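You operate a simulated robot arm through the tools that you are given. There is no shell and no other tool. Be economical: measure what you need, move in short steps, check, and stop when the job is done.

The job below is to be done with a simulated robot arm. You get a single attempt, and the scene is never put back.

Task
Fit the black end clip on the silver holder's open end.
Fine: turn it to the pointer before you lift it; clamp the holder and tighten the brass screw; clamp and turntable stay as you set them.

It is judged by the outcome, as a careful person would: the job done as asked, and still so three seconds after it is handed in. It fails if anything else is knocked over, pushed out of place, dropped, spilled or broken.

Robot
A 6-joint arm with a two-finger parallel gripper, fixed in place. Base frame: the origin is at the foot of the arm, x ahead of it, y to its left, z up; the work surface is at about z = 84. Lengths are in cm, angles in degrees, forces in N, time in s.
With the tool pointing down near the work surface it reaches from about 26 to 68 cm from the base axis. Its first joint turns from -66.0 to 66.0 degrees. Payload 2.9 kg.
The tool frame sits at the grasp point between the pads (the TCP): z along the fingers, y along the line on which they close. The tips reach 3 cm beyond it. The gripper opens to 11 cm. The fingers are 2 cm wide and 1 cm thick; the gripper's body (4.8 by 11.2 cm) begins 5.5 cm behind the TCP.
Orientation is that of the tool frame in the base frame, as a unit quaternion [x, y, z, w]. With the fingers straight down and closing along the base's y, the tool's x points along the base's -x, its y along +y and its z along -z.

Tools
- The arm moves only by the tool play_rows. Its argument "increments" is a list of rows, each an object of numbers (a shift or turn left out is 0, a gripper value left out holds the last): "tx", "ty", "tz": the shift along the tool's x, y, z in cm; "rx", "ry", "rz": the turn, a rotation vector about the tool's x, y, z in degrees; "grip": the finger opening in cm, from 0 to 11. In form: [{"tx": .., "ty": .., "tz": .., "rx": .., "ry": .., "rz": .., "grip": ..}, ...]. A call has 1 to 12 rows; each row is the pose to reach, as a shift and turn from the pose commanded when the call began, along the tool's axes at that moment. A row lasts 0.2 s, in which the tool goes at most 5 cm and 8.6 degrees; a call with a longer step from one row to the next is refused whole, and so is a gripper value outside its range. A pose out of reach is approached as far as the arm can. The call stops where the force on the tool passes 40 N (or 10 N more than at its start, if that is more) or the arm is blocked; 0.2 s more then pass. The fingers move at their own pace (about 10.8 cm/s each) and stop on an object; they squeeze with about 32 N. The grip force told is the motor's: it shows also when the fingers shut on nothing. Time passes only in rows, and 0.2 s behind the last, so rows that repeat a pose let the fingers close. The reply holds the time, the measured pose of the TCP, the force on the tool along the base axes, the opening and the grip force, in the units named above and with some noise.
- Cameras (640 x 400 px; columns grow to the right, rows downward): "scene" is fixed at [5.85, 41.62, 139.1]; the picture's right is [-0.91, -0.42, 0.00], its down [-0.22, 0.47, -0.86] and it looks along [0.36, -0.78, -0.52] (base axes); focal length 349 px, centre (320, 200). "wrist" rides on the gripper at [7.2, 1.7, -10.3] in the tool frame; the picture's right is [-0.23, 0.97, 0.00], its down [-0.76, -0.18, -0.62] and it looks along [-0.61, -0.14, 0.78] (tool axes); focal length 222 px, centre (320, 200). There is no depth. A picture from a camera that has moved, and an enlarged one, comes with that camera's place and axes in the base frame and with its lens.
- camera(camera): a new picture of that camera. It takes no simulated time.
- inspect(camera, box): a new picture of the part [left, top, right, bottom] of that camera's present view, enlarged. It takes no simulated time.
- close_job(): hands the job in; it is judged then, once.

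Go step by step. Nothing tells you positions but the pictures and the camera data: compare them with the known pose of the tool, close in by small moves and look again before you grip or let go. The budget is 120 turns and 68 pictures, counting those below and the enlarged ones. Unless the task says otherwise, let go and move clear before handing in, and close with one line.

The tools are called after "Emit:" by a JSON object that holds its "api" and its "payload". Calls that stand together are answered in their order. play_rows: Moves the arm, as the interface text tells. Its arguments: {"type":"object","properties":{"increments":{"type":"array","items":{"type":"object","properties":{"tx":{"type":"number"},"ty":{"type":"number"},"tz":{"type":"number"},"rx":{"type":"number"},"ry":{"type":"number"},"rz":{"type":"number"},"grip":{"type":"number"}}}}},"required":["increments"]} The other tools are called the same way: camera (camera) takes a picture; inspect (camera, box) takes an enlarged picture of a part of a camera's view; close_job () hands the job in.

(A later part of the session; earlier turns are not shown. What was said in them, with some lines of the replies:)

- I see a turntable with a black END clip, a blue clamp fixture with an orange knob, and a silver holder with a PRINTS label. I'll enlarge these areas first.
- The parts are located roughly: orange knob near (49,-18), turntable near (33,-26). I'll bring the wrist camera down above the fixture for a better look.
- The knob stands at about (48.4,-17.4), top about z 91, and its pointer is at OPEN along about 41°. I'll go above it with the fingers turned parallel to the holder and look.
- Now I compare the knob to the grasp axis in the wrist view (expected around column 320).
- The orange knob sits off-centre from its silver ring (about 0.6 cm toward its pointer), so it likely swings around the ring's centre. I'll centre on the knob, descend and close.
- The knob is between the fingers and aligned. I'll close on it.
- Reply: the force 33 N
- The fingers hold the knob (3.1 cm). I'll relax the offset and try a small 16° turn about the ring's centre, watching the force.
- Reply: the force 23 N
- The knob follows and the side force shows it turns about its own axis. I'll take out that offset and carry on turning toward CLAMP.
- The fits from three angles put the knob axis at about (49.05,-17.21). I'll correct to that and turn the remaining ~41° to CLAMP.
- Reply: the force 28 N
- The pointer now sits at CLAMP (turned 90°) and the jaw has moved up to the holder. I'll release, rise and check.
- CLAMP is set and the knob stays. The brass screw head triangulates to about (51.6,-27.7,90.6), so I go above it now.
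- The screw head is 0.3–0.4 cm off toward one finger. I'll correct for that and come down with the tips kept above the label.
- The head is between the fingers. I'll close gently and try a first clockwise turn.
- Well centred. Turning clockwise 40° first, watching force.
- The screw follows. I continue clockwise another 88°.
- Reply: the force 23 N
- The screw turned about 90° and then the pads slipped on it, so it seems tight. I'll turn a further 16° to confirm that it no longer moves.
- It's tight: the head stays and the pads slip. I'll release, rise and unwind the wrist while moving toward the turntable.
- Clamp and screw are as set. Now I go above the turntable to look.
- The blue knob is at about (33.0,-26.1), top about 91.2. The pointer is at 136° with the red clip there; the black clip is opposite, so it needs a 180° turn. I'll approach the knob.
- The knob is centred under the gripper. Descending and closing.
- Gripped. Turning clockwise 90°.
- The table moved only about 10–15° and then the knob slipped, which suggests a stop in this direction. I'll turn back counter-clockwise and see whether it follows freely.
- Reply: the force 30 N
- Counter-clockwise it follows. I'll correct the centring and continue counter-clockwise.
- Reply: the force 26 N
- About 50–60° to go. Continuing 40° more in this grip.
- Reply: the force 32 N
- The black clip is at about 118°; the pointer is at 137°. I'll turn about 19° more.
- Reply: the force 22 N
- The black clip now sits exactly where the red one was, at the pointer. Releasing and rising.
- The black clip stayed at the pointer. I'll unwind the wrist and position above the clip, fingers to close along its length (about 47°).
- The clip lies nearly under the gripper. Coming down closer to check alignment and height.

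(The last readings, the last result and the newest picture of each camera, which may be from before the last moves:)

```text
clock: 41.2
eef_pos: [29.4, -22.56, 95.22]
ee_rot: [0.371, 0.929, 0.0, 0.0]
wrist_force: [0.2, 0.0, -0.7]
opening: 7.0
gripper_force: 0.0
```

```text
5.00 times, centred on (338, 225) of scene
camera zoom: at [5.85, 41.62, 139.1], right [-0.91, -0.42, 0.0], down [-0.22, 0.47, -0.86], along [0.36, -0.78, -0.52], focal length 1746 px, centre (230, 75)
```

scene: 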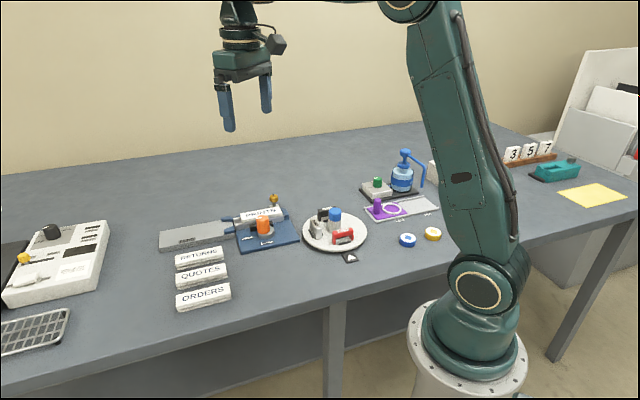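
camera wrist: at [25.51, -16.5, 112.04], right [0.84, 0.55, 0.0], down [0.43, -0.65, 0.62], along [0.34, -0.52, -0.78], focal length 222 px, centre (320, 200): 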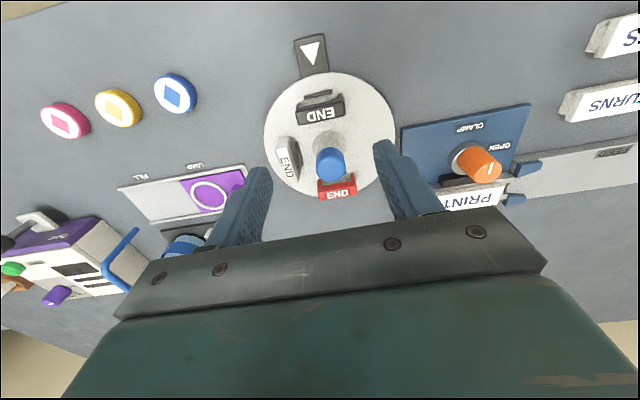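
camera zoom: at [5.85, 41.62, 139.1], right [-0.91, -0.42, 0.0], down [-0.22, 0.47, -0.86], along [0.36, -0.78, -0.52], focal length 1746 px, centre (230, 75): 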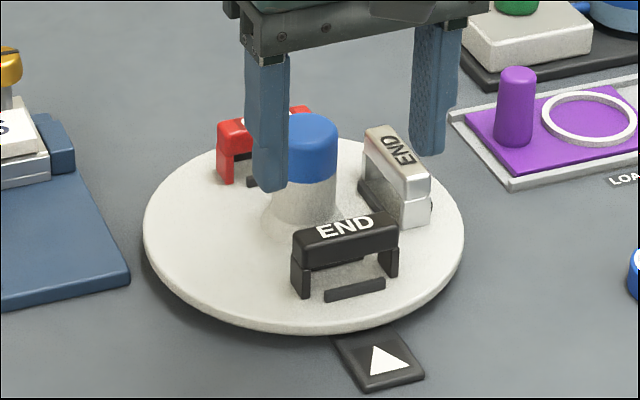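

Aligned within a degree or two. I'll lower to z≈91 and check the tips against the clip.

Emit:
{"api": "play_rows", "payload": {"increments": [{"tx": 0.2, "tz": 2}, {"tx": 0.2, "tz": 4.2}, {"tx": 0.2, "tz": 4.2}]}}

Emit:
{"api": "inspect", "payload": {"camera": "wrist", "box": [220, 60, 420, 210]}}

Emit:
{"api": "inspect", "payload": {"camera": "scene", "box": [290, 195, 386, 275]}}

```text
clock: 42.0
eef_pos: [29.36, -22.46, 90.98]
ee_rot: [0.371, 0.929, 0.0, 0.0]
wrist_force: [-0.3, -1.0, -0.5]
opening: 6.99
gripper_force: 0.0
```

```text
2.67 times, centred on (320, 135) of wrist
camera zoom: at [25.31, -16.26, 101.3], right [0.84, 0.55, 0.0], down [0.43, -0.65, 0.62], along [0.34, -0.52, -0.78], focal length 592 px, centre (320, 373)
```

zoom: 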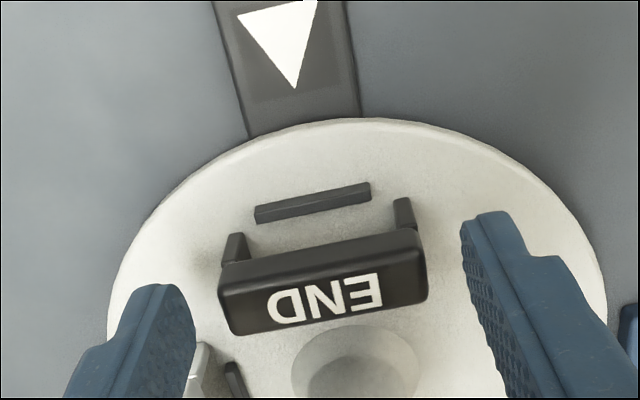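

```text
5.00 times, centred on (338, 235) of scene
camera zoom: at [5.85, 41.62, 139.1], right [-0.91, -0.42, 0.0], down [-0.22, 0.47, -0.86], along [0.36, -0.78, -0.52], focal length 1746 px, centre (230, 25)
```

zoom: 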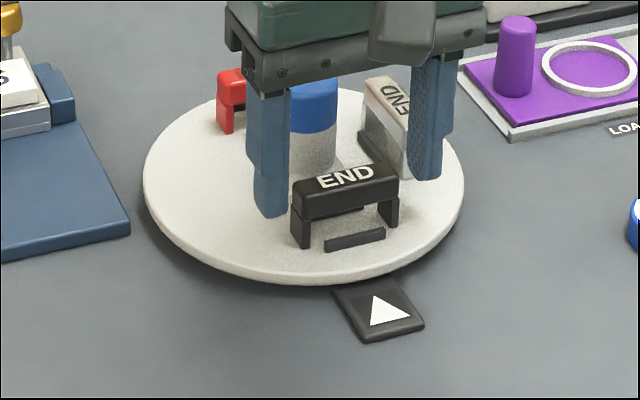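

The clip top is at z≈89.6 and about 0.5 cm off along the finger width. I'll shift and grip the bar's ends.

Emit:
{"api": "play_rows", "payload": {"increments": [{"tx": 0.5, "tz": 0.2}, {"tx": 0.5, "tz": 0.2, "grip": 5.6}, {"tx": 0.5, "tz": 0.2, "grip": 4}, {"tx": 0.5, "tz": 0.2, "grip": 4}, {"tx": 0.5, "tz": 0.2, "grip": 4}]}}

Emit:
{"api": "inspect", "payload": {"camera": "wrist", "box": [220, 60, 420, 210]}}

```text
clock: 43.2
eef_pos: [28.96, -22.13, 90.9]
ee_rot: [0.371, 0.929, 0.0, 0.001]
wrist_force: [-0.7, 0.4, -0.1]
opening: 5.05
gripper_force: 31.9
```

```text
2.67 times, centred on (320, 135) of wrist
camera zoom: at [24.95, -15.97, 101.15], right [0.84, 0.55, 0.0], down [0.43, -0.65, 0.62], along [0.34, -0.52, -0.78], focal length 592 px, centre (320, 373)
```

zoom: 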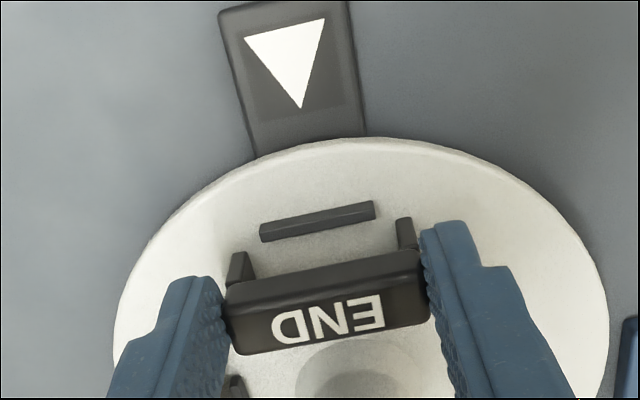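

Gripped (5.05 cm). Lifting straight up.

Emit:
{"api": "play_rows", "payload": {"increments": [{"tz": -1}, {"tz": -3}, {"tz": -6}, {"tz": -10}, {"tz": -13}, {"tz": -13}]}}

Emit:
{"api": "inspect", "payload": {"camera": "scene", "box": [290, 145, 410, 265]}}

```text
clock: 44.6
eef_pos: [28.98, -22.17, 104.03]
ee_rot: [0.371, 0.928, 0.0, 0.0]
wrist_force: [-0.4, -0.1, 0.4]
opening: 5.06
gripper_force: 32.0
```

```text
3.33 times, centred on (350, 205) of scene
camera zoom: at [5.85, 41.62, 139.1], right [-0.91, -0.42, 0.0], down [-0.22, 0.47, -0.86], along [0.36, -0.78, -0.52], focal length 1164 px, centre (220, 183)
```

zoom: 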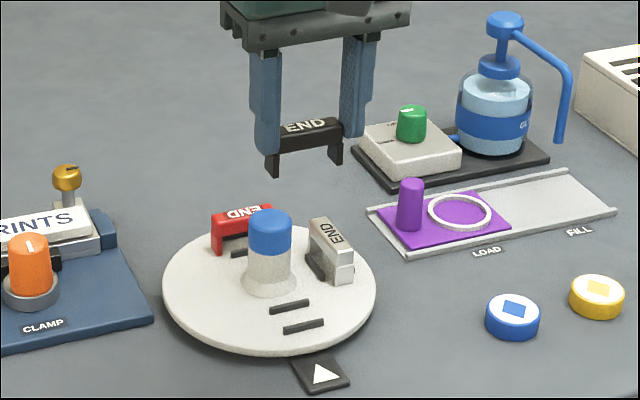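

The clip is held and the turntable unchanged. Now I carry it high over to the holder's open end, turning it to lie across the holder.

Emit:
{"api": "play_rows", "payload": {"increments": [{"tz": -2, "rz": -7}, {"tx": -1.6, "ty": 2.1, "tz": -2, "rz": -14}, {"tx": -3.2, "ty": 4.2, "tz": -2, "rz": -21}, {"tx": -4.8, "ty": 6.3, "tz": -2, "rz": -28}, {"tx": -6.4, "ty": 8.4, "tz": -2, "rz": -35}, {"tx": -8, "ty": 10.5, "tz": -2, "rz": -42}, {"tx": -9.6, "ty": 12.6, "tz": -2, "rz": -49}, {"tx": -11.2, "ty": 14.7, "tz": -2, "rz": -56}, {"tx": -12.8, "ty": 16.8, "tz": -2, "rz": -63}, {"tx": -14.4, "ty": 18.9, "tz": -2, "rz": -70}, {"tx": -15.9, "ty": 20.9, "tz": -2, "rz": -77}, {"tx": -15.9, "ty": 20.9, "tz": -2, "rz": -84.6}]}}

Emit:
{"api": "camera", "payload": {"camera": "wrist"}}

Emit:
{"api": "inspect", "payload": {"camera": "scene", "box": [180, 130, 308, 250]}}

```text
clock: 47.2
eef_pos: [54.88, -18.07, 105.87]
ee_rot: [-0.352, 0.936, 0.0, 0.0]
wrist_force: [0.3, -0.3, 0.5]
opening: 5.04
gripper_force: 31.6
```

```text
21 pictures are left
camera wrist: at [48.46, -21.57, 116.19], right [-0.47, 0.88, 0.0], down [0.69, 0.37, 0.62], along [0.55, 0.29, -0.78], focal length 222 px, centre (320, 200)
```

wrist: 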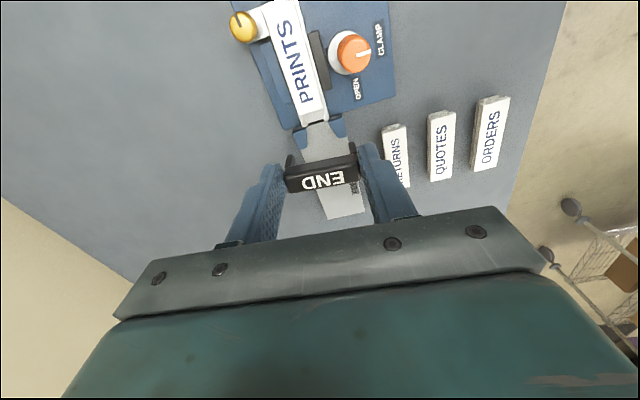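

```text
3.33 times, centred on (244, 190) of scene
camera zoom: at [5.85, 41.62, 139.1], right [-0.91, -0.42, 0.0], down [-0.22, 0.47, -0.86], along [0.36, -0.78, -0.52], focal length 1164 px, centre (573, 233)
```

zoom: 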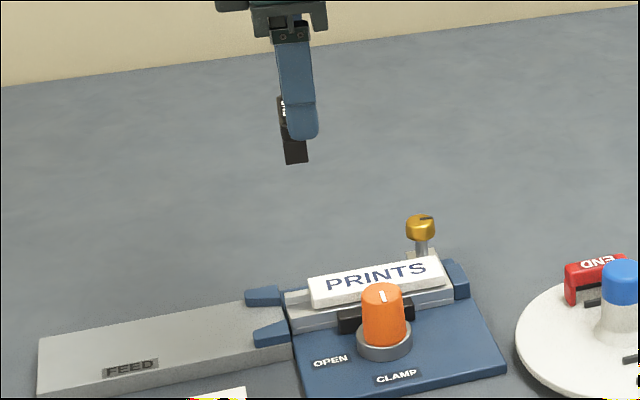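

I'll enlarge the open end in the wrist view to measure it.

Emit:
{"api": "inspect", "payload": {"camera": "wrist", "box": [250, 70, 390, 220]}}

Emit:
{"api": "inspect", "payload": {"camera": "scene", "box": [220, 195, 300, 255]}}

```text
2.67 times, centred on (320, 145) of wrist
camera zoom: at [48.46, -21.57, 116.19], right [-0.47, 0.88, 0.0], down [0.69, 0.37, 0.62], along [0.55, 0.29, -0.78], focal length 592 px, centre (320, 347)
```

zoom: 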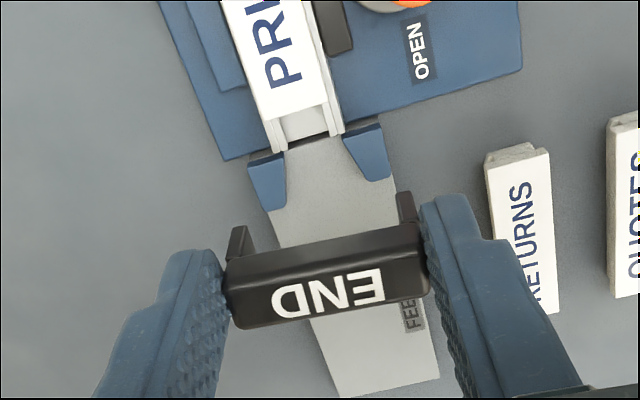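

```text
6.67 times, centred on (260, 225) of scene
camera zoom: at [5.85, 41.62, 139.1], right [-0.91, -0.42, 0.0], down [-0.22, 0.47, -0.86], along [0.36, -0.78, -0.52], focal length 2327 px, centre (720, 33)
```

zoom: 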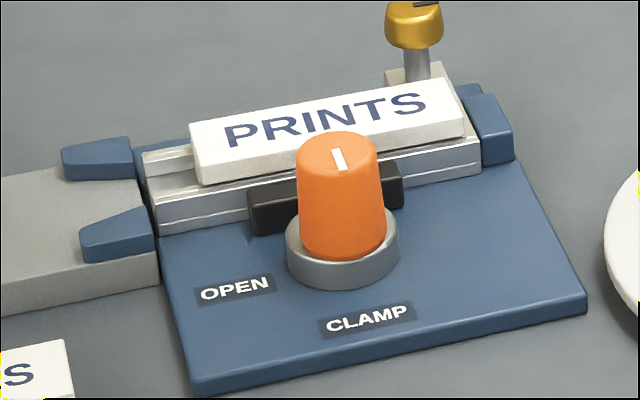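

The holder's open end is at about (57.8,-17.4), axis about 45°, with roughly 1.8 cm of bare rail. I'll hover the clip above it for a relative look.

Emit:
{"api": "play_rows", "payload": {"increments": [{"tx": -2, "ty": -1.43, "rz": -3.5}, {"tx": -2, "ty": -1.43, "tz": 4, "rz": -3.5}, {"tx": -2, "ty": -1.43, "tz": 8, "rz": -3.5}, {"tx": -2, "ty": -1.43, "tz": 10.4, "rz": -3.5}, {"tx": -2, "ty": -1.43, "tz": 10.4, "rz": -3.5}]}}

Emit:
{"api": "inspect", "payload": {"camera": "wrist", "box": [230, 60, 410, 200]}}

Emit:
{"api": "inspect", "payload": {"camera": "scene", "box": [210, 175, 290, 235]}}

```text
clock: 48.4
eef_pos: [57.36, -17.84, 95.38]
ee_rot: [-0.378, 0.926, 0.0, 0.0]
wrist_force: [0.1, -0.6, -0.5]
opening: 5.06
gripper_force: 32.1
```

```text
2.86 times, centred on (320, 130) of wrist
camera zoom: at [51.1, -21.68, 105.68], right [-0.52, 0.85, 0.0], down [0.67, 0.41, 0.62], along [0.53, 0.32, -0.78], focal length 635 px, centre (320, 400)
```

zoom: 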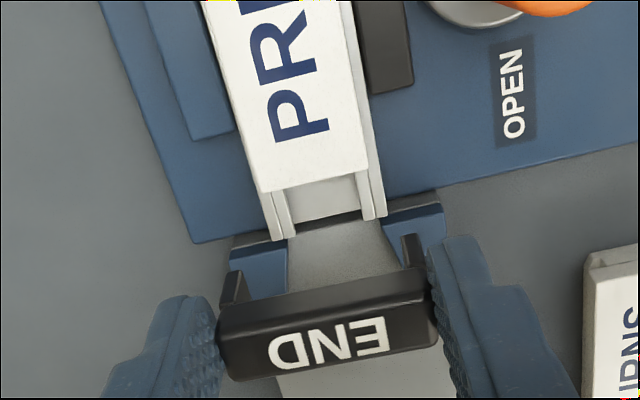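

```text
6.67 times, centred on (250, 205) of scene
camera zoom: at [5.85, 41.62, 139.1], right [-0.91, -0.42, 0.0], down [-0.22, 0.47, -0.86], along [0.36, -0.78, -0.52], focal length 2327 px, centre (787, 167)
```

zoom: 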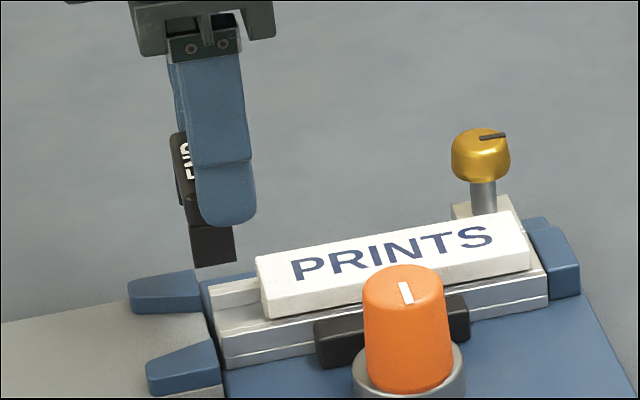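

Laterally the clip is within 0.05 cm and square; it needs about 0.6 cm more toward the holder. I'll shift and lower until the legs are just above the rails.

Emit:
{"api": "play_rows", "payload": {"increments": [{"tx": 0.6, "ty": 0.05}, {"tx": 0.6, "ty": 0.05, "tz": 1.3}, {"tx": 0.6, "ty": 0.05, "tz": 2.6}, {"tx": 0.6, "ty": 0.05, "tz": 2.6}]}}

Emit:
{"api": "inspect", "payload": {"camera": "wrist", "box": [230, 60, 410, 200]}}

Emit:
{"api": "inspect", "payload": {"camera": "scene", "box": [210, 185, 290, 245]}}

```text
clock: 49.4
eef_pos: [56.94, -18.18, 92.87]
ee_rot: [-0.379, 0.925, -0.001, -0.001]
wrist_force: [-0.2, 0.1, 0.2]
opening: 5.04
gripper_force: 32.2
```

```text
2.86 times, centred on (320, 130) of wrist
camera zoom: at [50.65, -22.09, 103.15], right [-0.52, 0.85, 0.0], down [0.67, 0.41, 0.62], along [0.53, 0.32, -0.78], focal length 635 px, centre (320, 400)
```

zoom: 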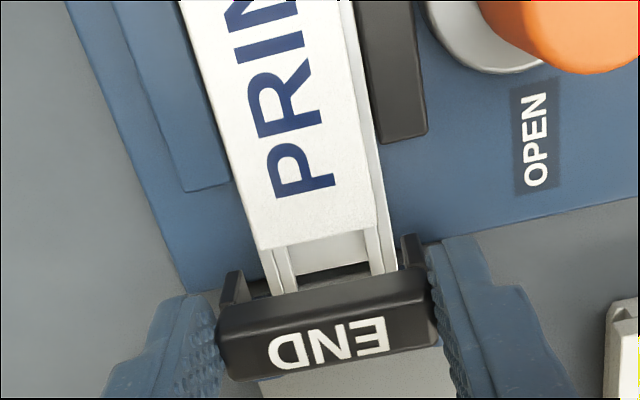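

```text
6.67 times, centred on (250, 215) of scene
camera zoom: at [5.85, 41.62, 139.1], right [-0.91, -0.42, 0.0], down [-0.22, 0.47, -0.86], along [0.36, -0.78, -0.52], focal length 2327 px, centre (787, 100)
```

zoom: 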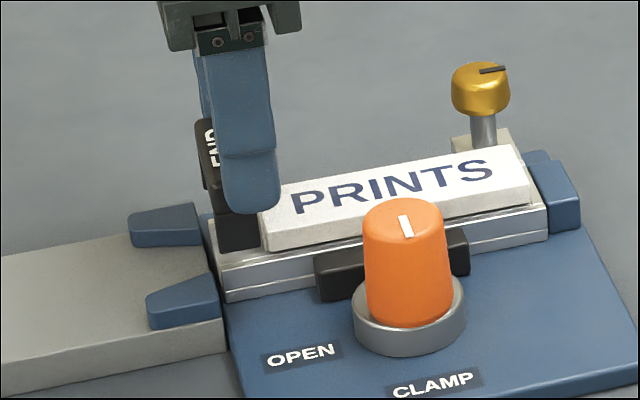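

The legs straddle the rails with clearance on both sides and the clip lies over the bare end. Lowering it onto the holder.

Emit:
{"api": "play_rows", "payload": {"increments": [{"tx": 0.08, "ty": 0.05, "tz": 0.6}, {"tx": 0.08, "ty": 0.05, "tz": 1.2}, {"tx": 0.08, "ty": 0.05, "tz": 1.8}, {"tx": 0.08, "ty": 0.05, "tz": 2.1}, {"tx": 0.08, "ty": 0.05, "tz": 2.1}]}}

Emit:
{"api": "inspect", "payload": {"camera": "scene", "box": [210, 185, 290, 245]}}

```text
clock: 50.6
eef_pos: [56.82, -18.22, 90.81]
ee_rot: [-0.378, 0.926, 0.0, 0.0]
wrist_force: [0.3, 0.2, -0.2]
opening: 5.03
gripper_force: 31.7
```

```text
6.67 times, centred on (250, 215) of scene
camera zoom: at [5.85, 41.62, 139.1], right [-0.91, -0.42, 0.0], down [-0.22, 0.47, -0.86], along [0.36, -0.78, -0.52], focal length 2327 px, centre (787, 100)
```

zoom: 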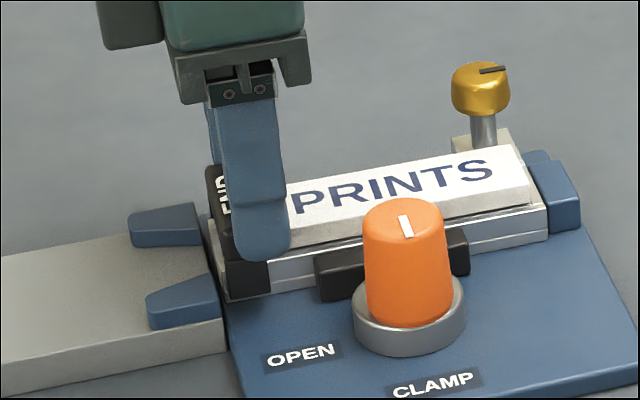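

The legs are down beside the holder with no contact force. I'll press on slowly until it seats.

Emit:
{"api": "play_rows", "payload": {"increments": [{"tz": 0.2}, {"tz": 0.4}, {"tz": 0.6}, {"tz": 0.7}, {"tz": 0.7}]}}

```text
clock: 51.8
eef_pos: [56.9, -18.07, 90.09]
ee_rot: [-0.378, 0.926, 0.0, 0.0]
wrist_force: [-4.1, 1.5, 8.0]
opening: 5.06
gripper_force: 32.0
```

First contact (8 N). Pressing a bit further.

Emit:
{"api": "play_rows", "payload": {"increments": [{"tz": 0.15}, {"tz": 0.3}, {"tz": 0.45}, {"tz": 0.45}]}}

Emit:
{"api": "inspect", "payload": {"camera": "scene", "box": [210, 185, 290, 245]}}

Emit:
{"api": "inspect", "payload": {"camera": "wrist", "box": [230, 60, 410, 200]}}

```text
clock: 52.8
eef_pos: [56.96, -18.03, 89.95]
ee_rot: [-0.379, 0.926, -0.001, 0.003]
wrist_force: [-5.8, 4.8, 33.7]
opening: 5.03
gripper_force: 32.3
```

```text
6.67 times, centred on (250, 215) of scene
camera zoom: at [5.78, 41.64, 139.09], right [-0.91, -0.42, 0.0], down [-0.22, 0.47, -0.86], along [0.36, -0.78, -0.52], focal length 2327 px, centre (787, 100)
```

zoom: 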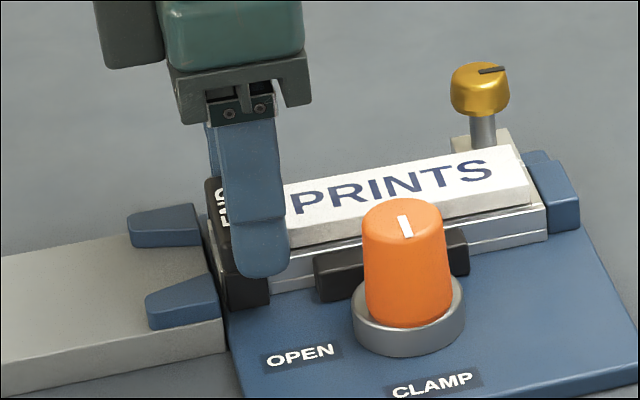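

```text
2.86 times, centred on (320, 130) of wrist
camera zoom: at [50.55, -22.1, 100.17], right [-0.52, 0.85, 0.0], down [0.66, 0.41, 0.63], along [0.54, 0.32, -0.78], focal length 635 px, centre (320, 400)
```

zoom: 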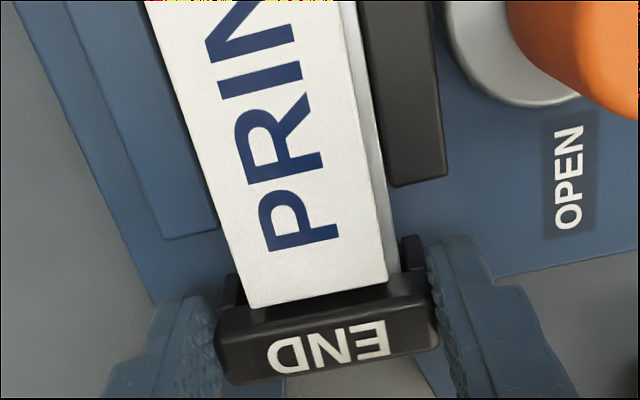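

It's seated firmly (about 34 N, no further travel). I'll ease the pressure, open slightly and look.

Emit:
{"api": "play_rows", "payload": {"increments": [{"tz": -0.2}, {"tz": -0.4}, {"tz": -0.4, "grip": 6.2}, {"tz": -0.4, "grip": 6.2}, {"tz": -0.4, "grip": 6.2}]}}

Emit:
{"api": "inspect", "payload": {"camera": "wrist", "box": [230, 60, 410, 200]}}

```text
clock: 54.0
eef_pos: [56.88, -18.09, 89.85]
ee_rot: [-0.379, 0.926, 0.001, -0.001]
wrist_force: [0.5, 0.1, 0.7]
opening: 6.18
gripper_force: 0.2
```

```text
2.86 times, centred on (320, 130) of wrist
camera zoom: at [50.52, -22.08, 100.23], right [-0.52, 0.85, 0.0], down [0.67, 0.41, 0.62], along [0.53, 0.32, -0.78], focal length 635 px, centre (320, 400)
```

zoom: 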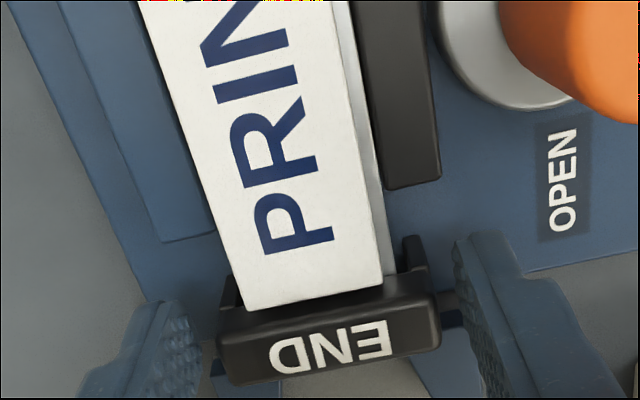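

Released cleanly and the clip stays level. Rising straight up and clear, then a final check.

Emit:
{"api": "play_rows", "payload": {"increments": [{"tz": -2}, {"tz": -5}, {"tz": -9}, {"tz": -13}, {"tz": -17}, {"tz": -17, "tx": 4}, {"tz": -17, "tx": 8}, {"tz": -17, "tx": 8}]}}

Emit:
{"api": "inspect", "payload": {"camera": "scene", "box": [210, 185, 290, 245]}}

Emit:
{"api": "camera", "payload": {"camera": "scene"}}

Emit:
{"api": "camera", "payload": {"camera": "wrist"}}

```text
clock: 55.8
eef_pos: [51.13, -23.8, 107.06]
ee_rot: [-0.379, 0.925, 0.0, 0.0]
wrist_force: [-0.6, -0.6, 0.1]
opening: 6.21
gripper_force: 0.2
```

```text
6.67 times, centred on (250, 215) of scene
camera zoom: at [5.85, 41.61, 139.1], right [-0.91, -0.42, 0.0], down [-0.22, 0.47, -0.86], along [0.36, -0.78, -0.52], focal length 2327 px, centre (787, 100)
```

zoom: 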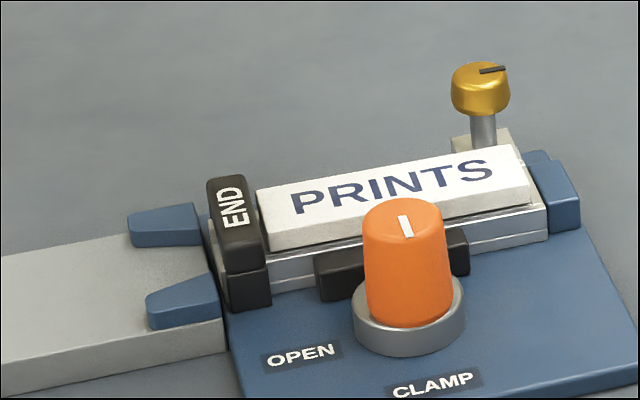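

```text
8 pictures are left
```

scene: 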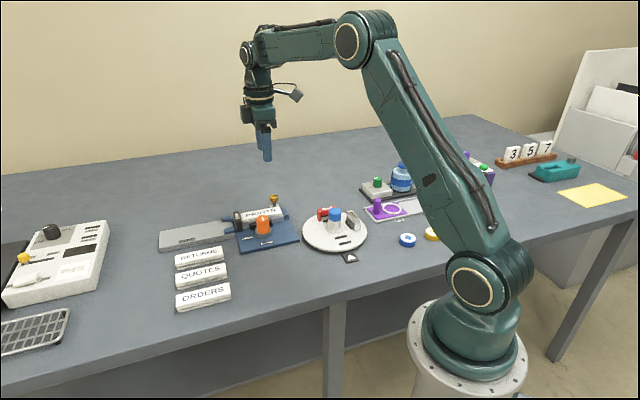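

```text
7 pictures are left
camera wrist: at [44.85, -27.67, 117.26], right [-0.52, 0.85, 0.0], down [0.67, 0.41, 0.62], along [0.53, 0.32, -0.78], focal length 222 px, centre (320, 200)
```

wrist: 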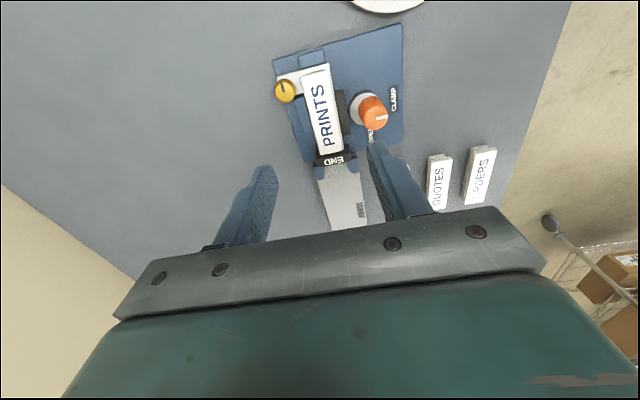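

The clip sits square across the holder's open end. The clamp is at CLAMP, the screw is tight, the turntable is as I left it, and nothing else is disturbed, so I'm handing in.

Emit:
{"api": "close_job", "payload": {}}

```text
The job is handed in.
```

The black end clip is fitted on the silver holder's open end: I clamped the holder, tightened the brass screw, and turned the clip to the pointer before lifting it. The clamp and turntable stay as set.
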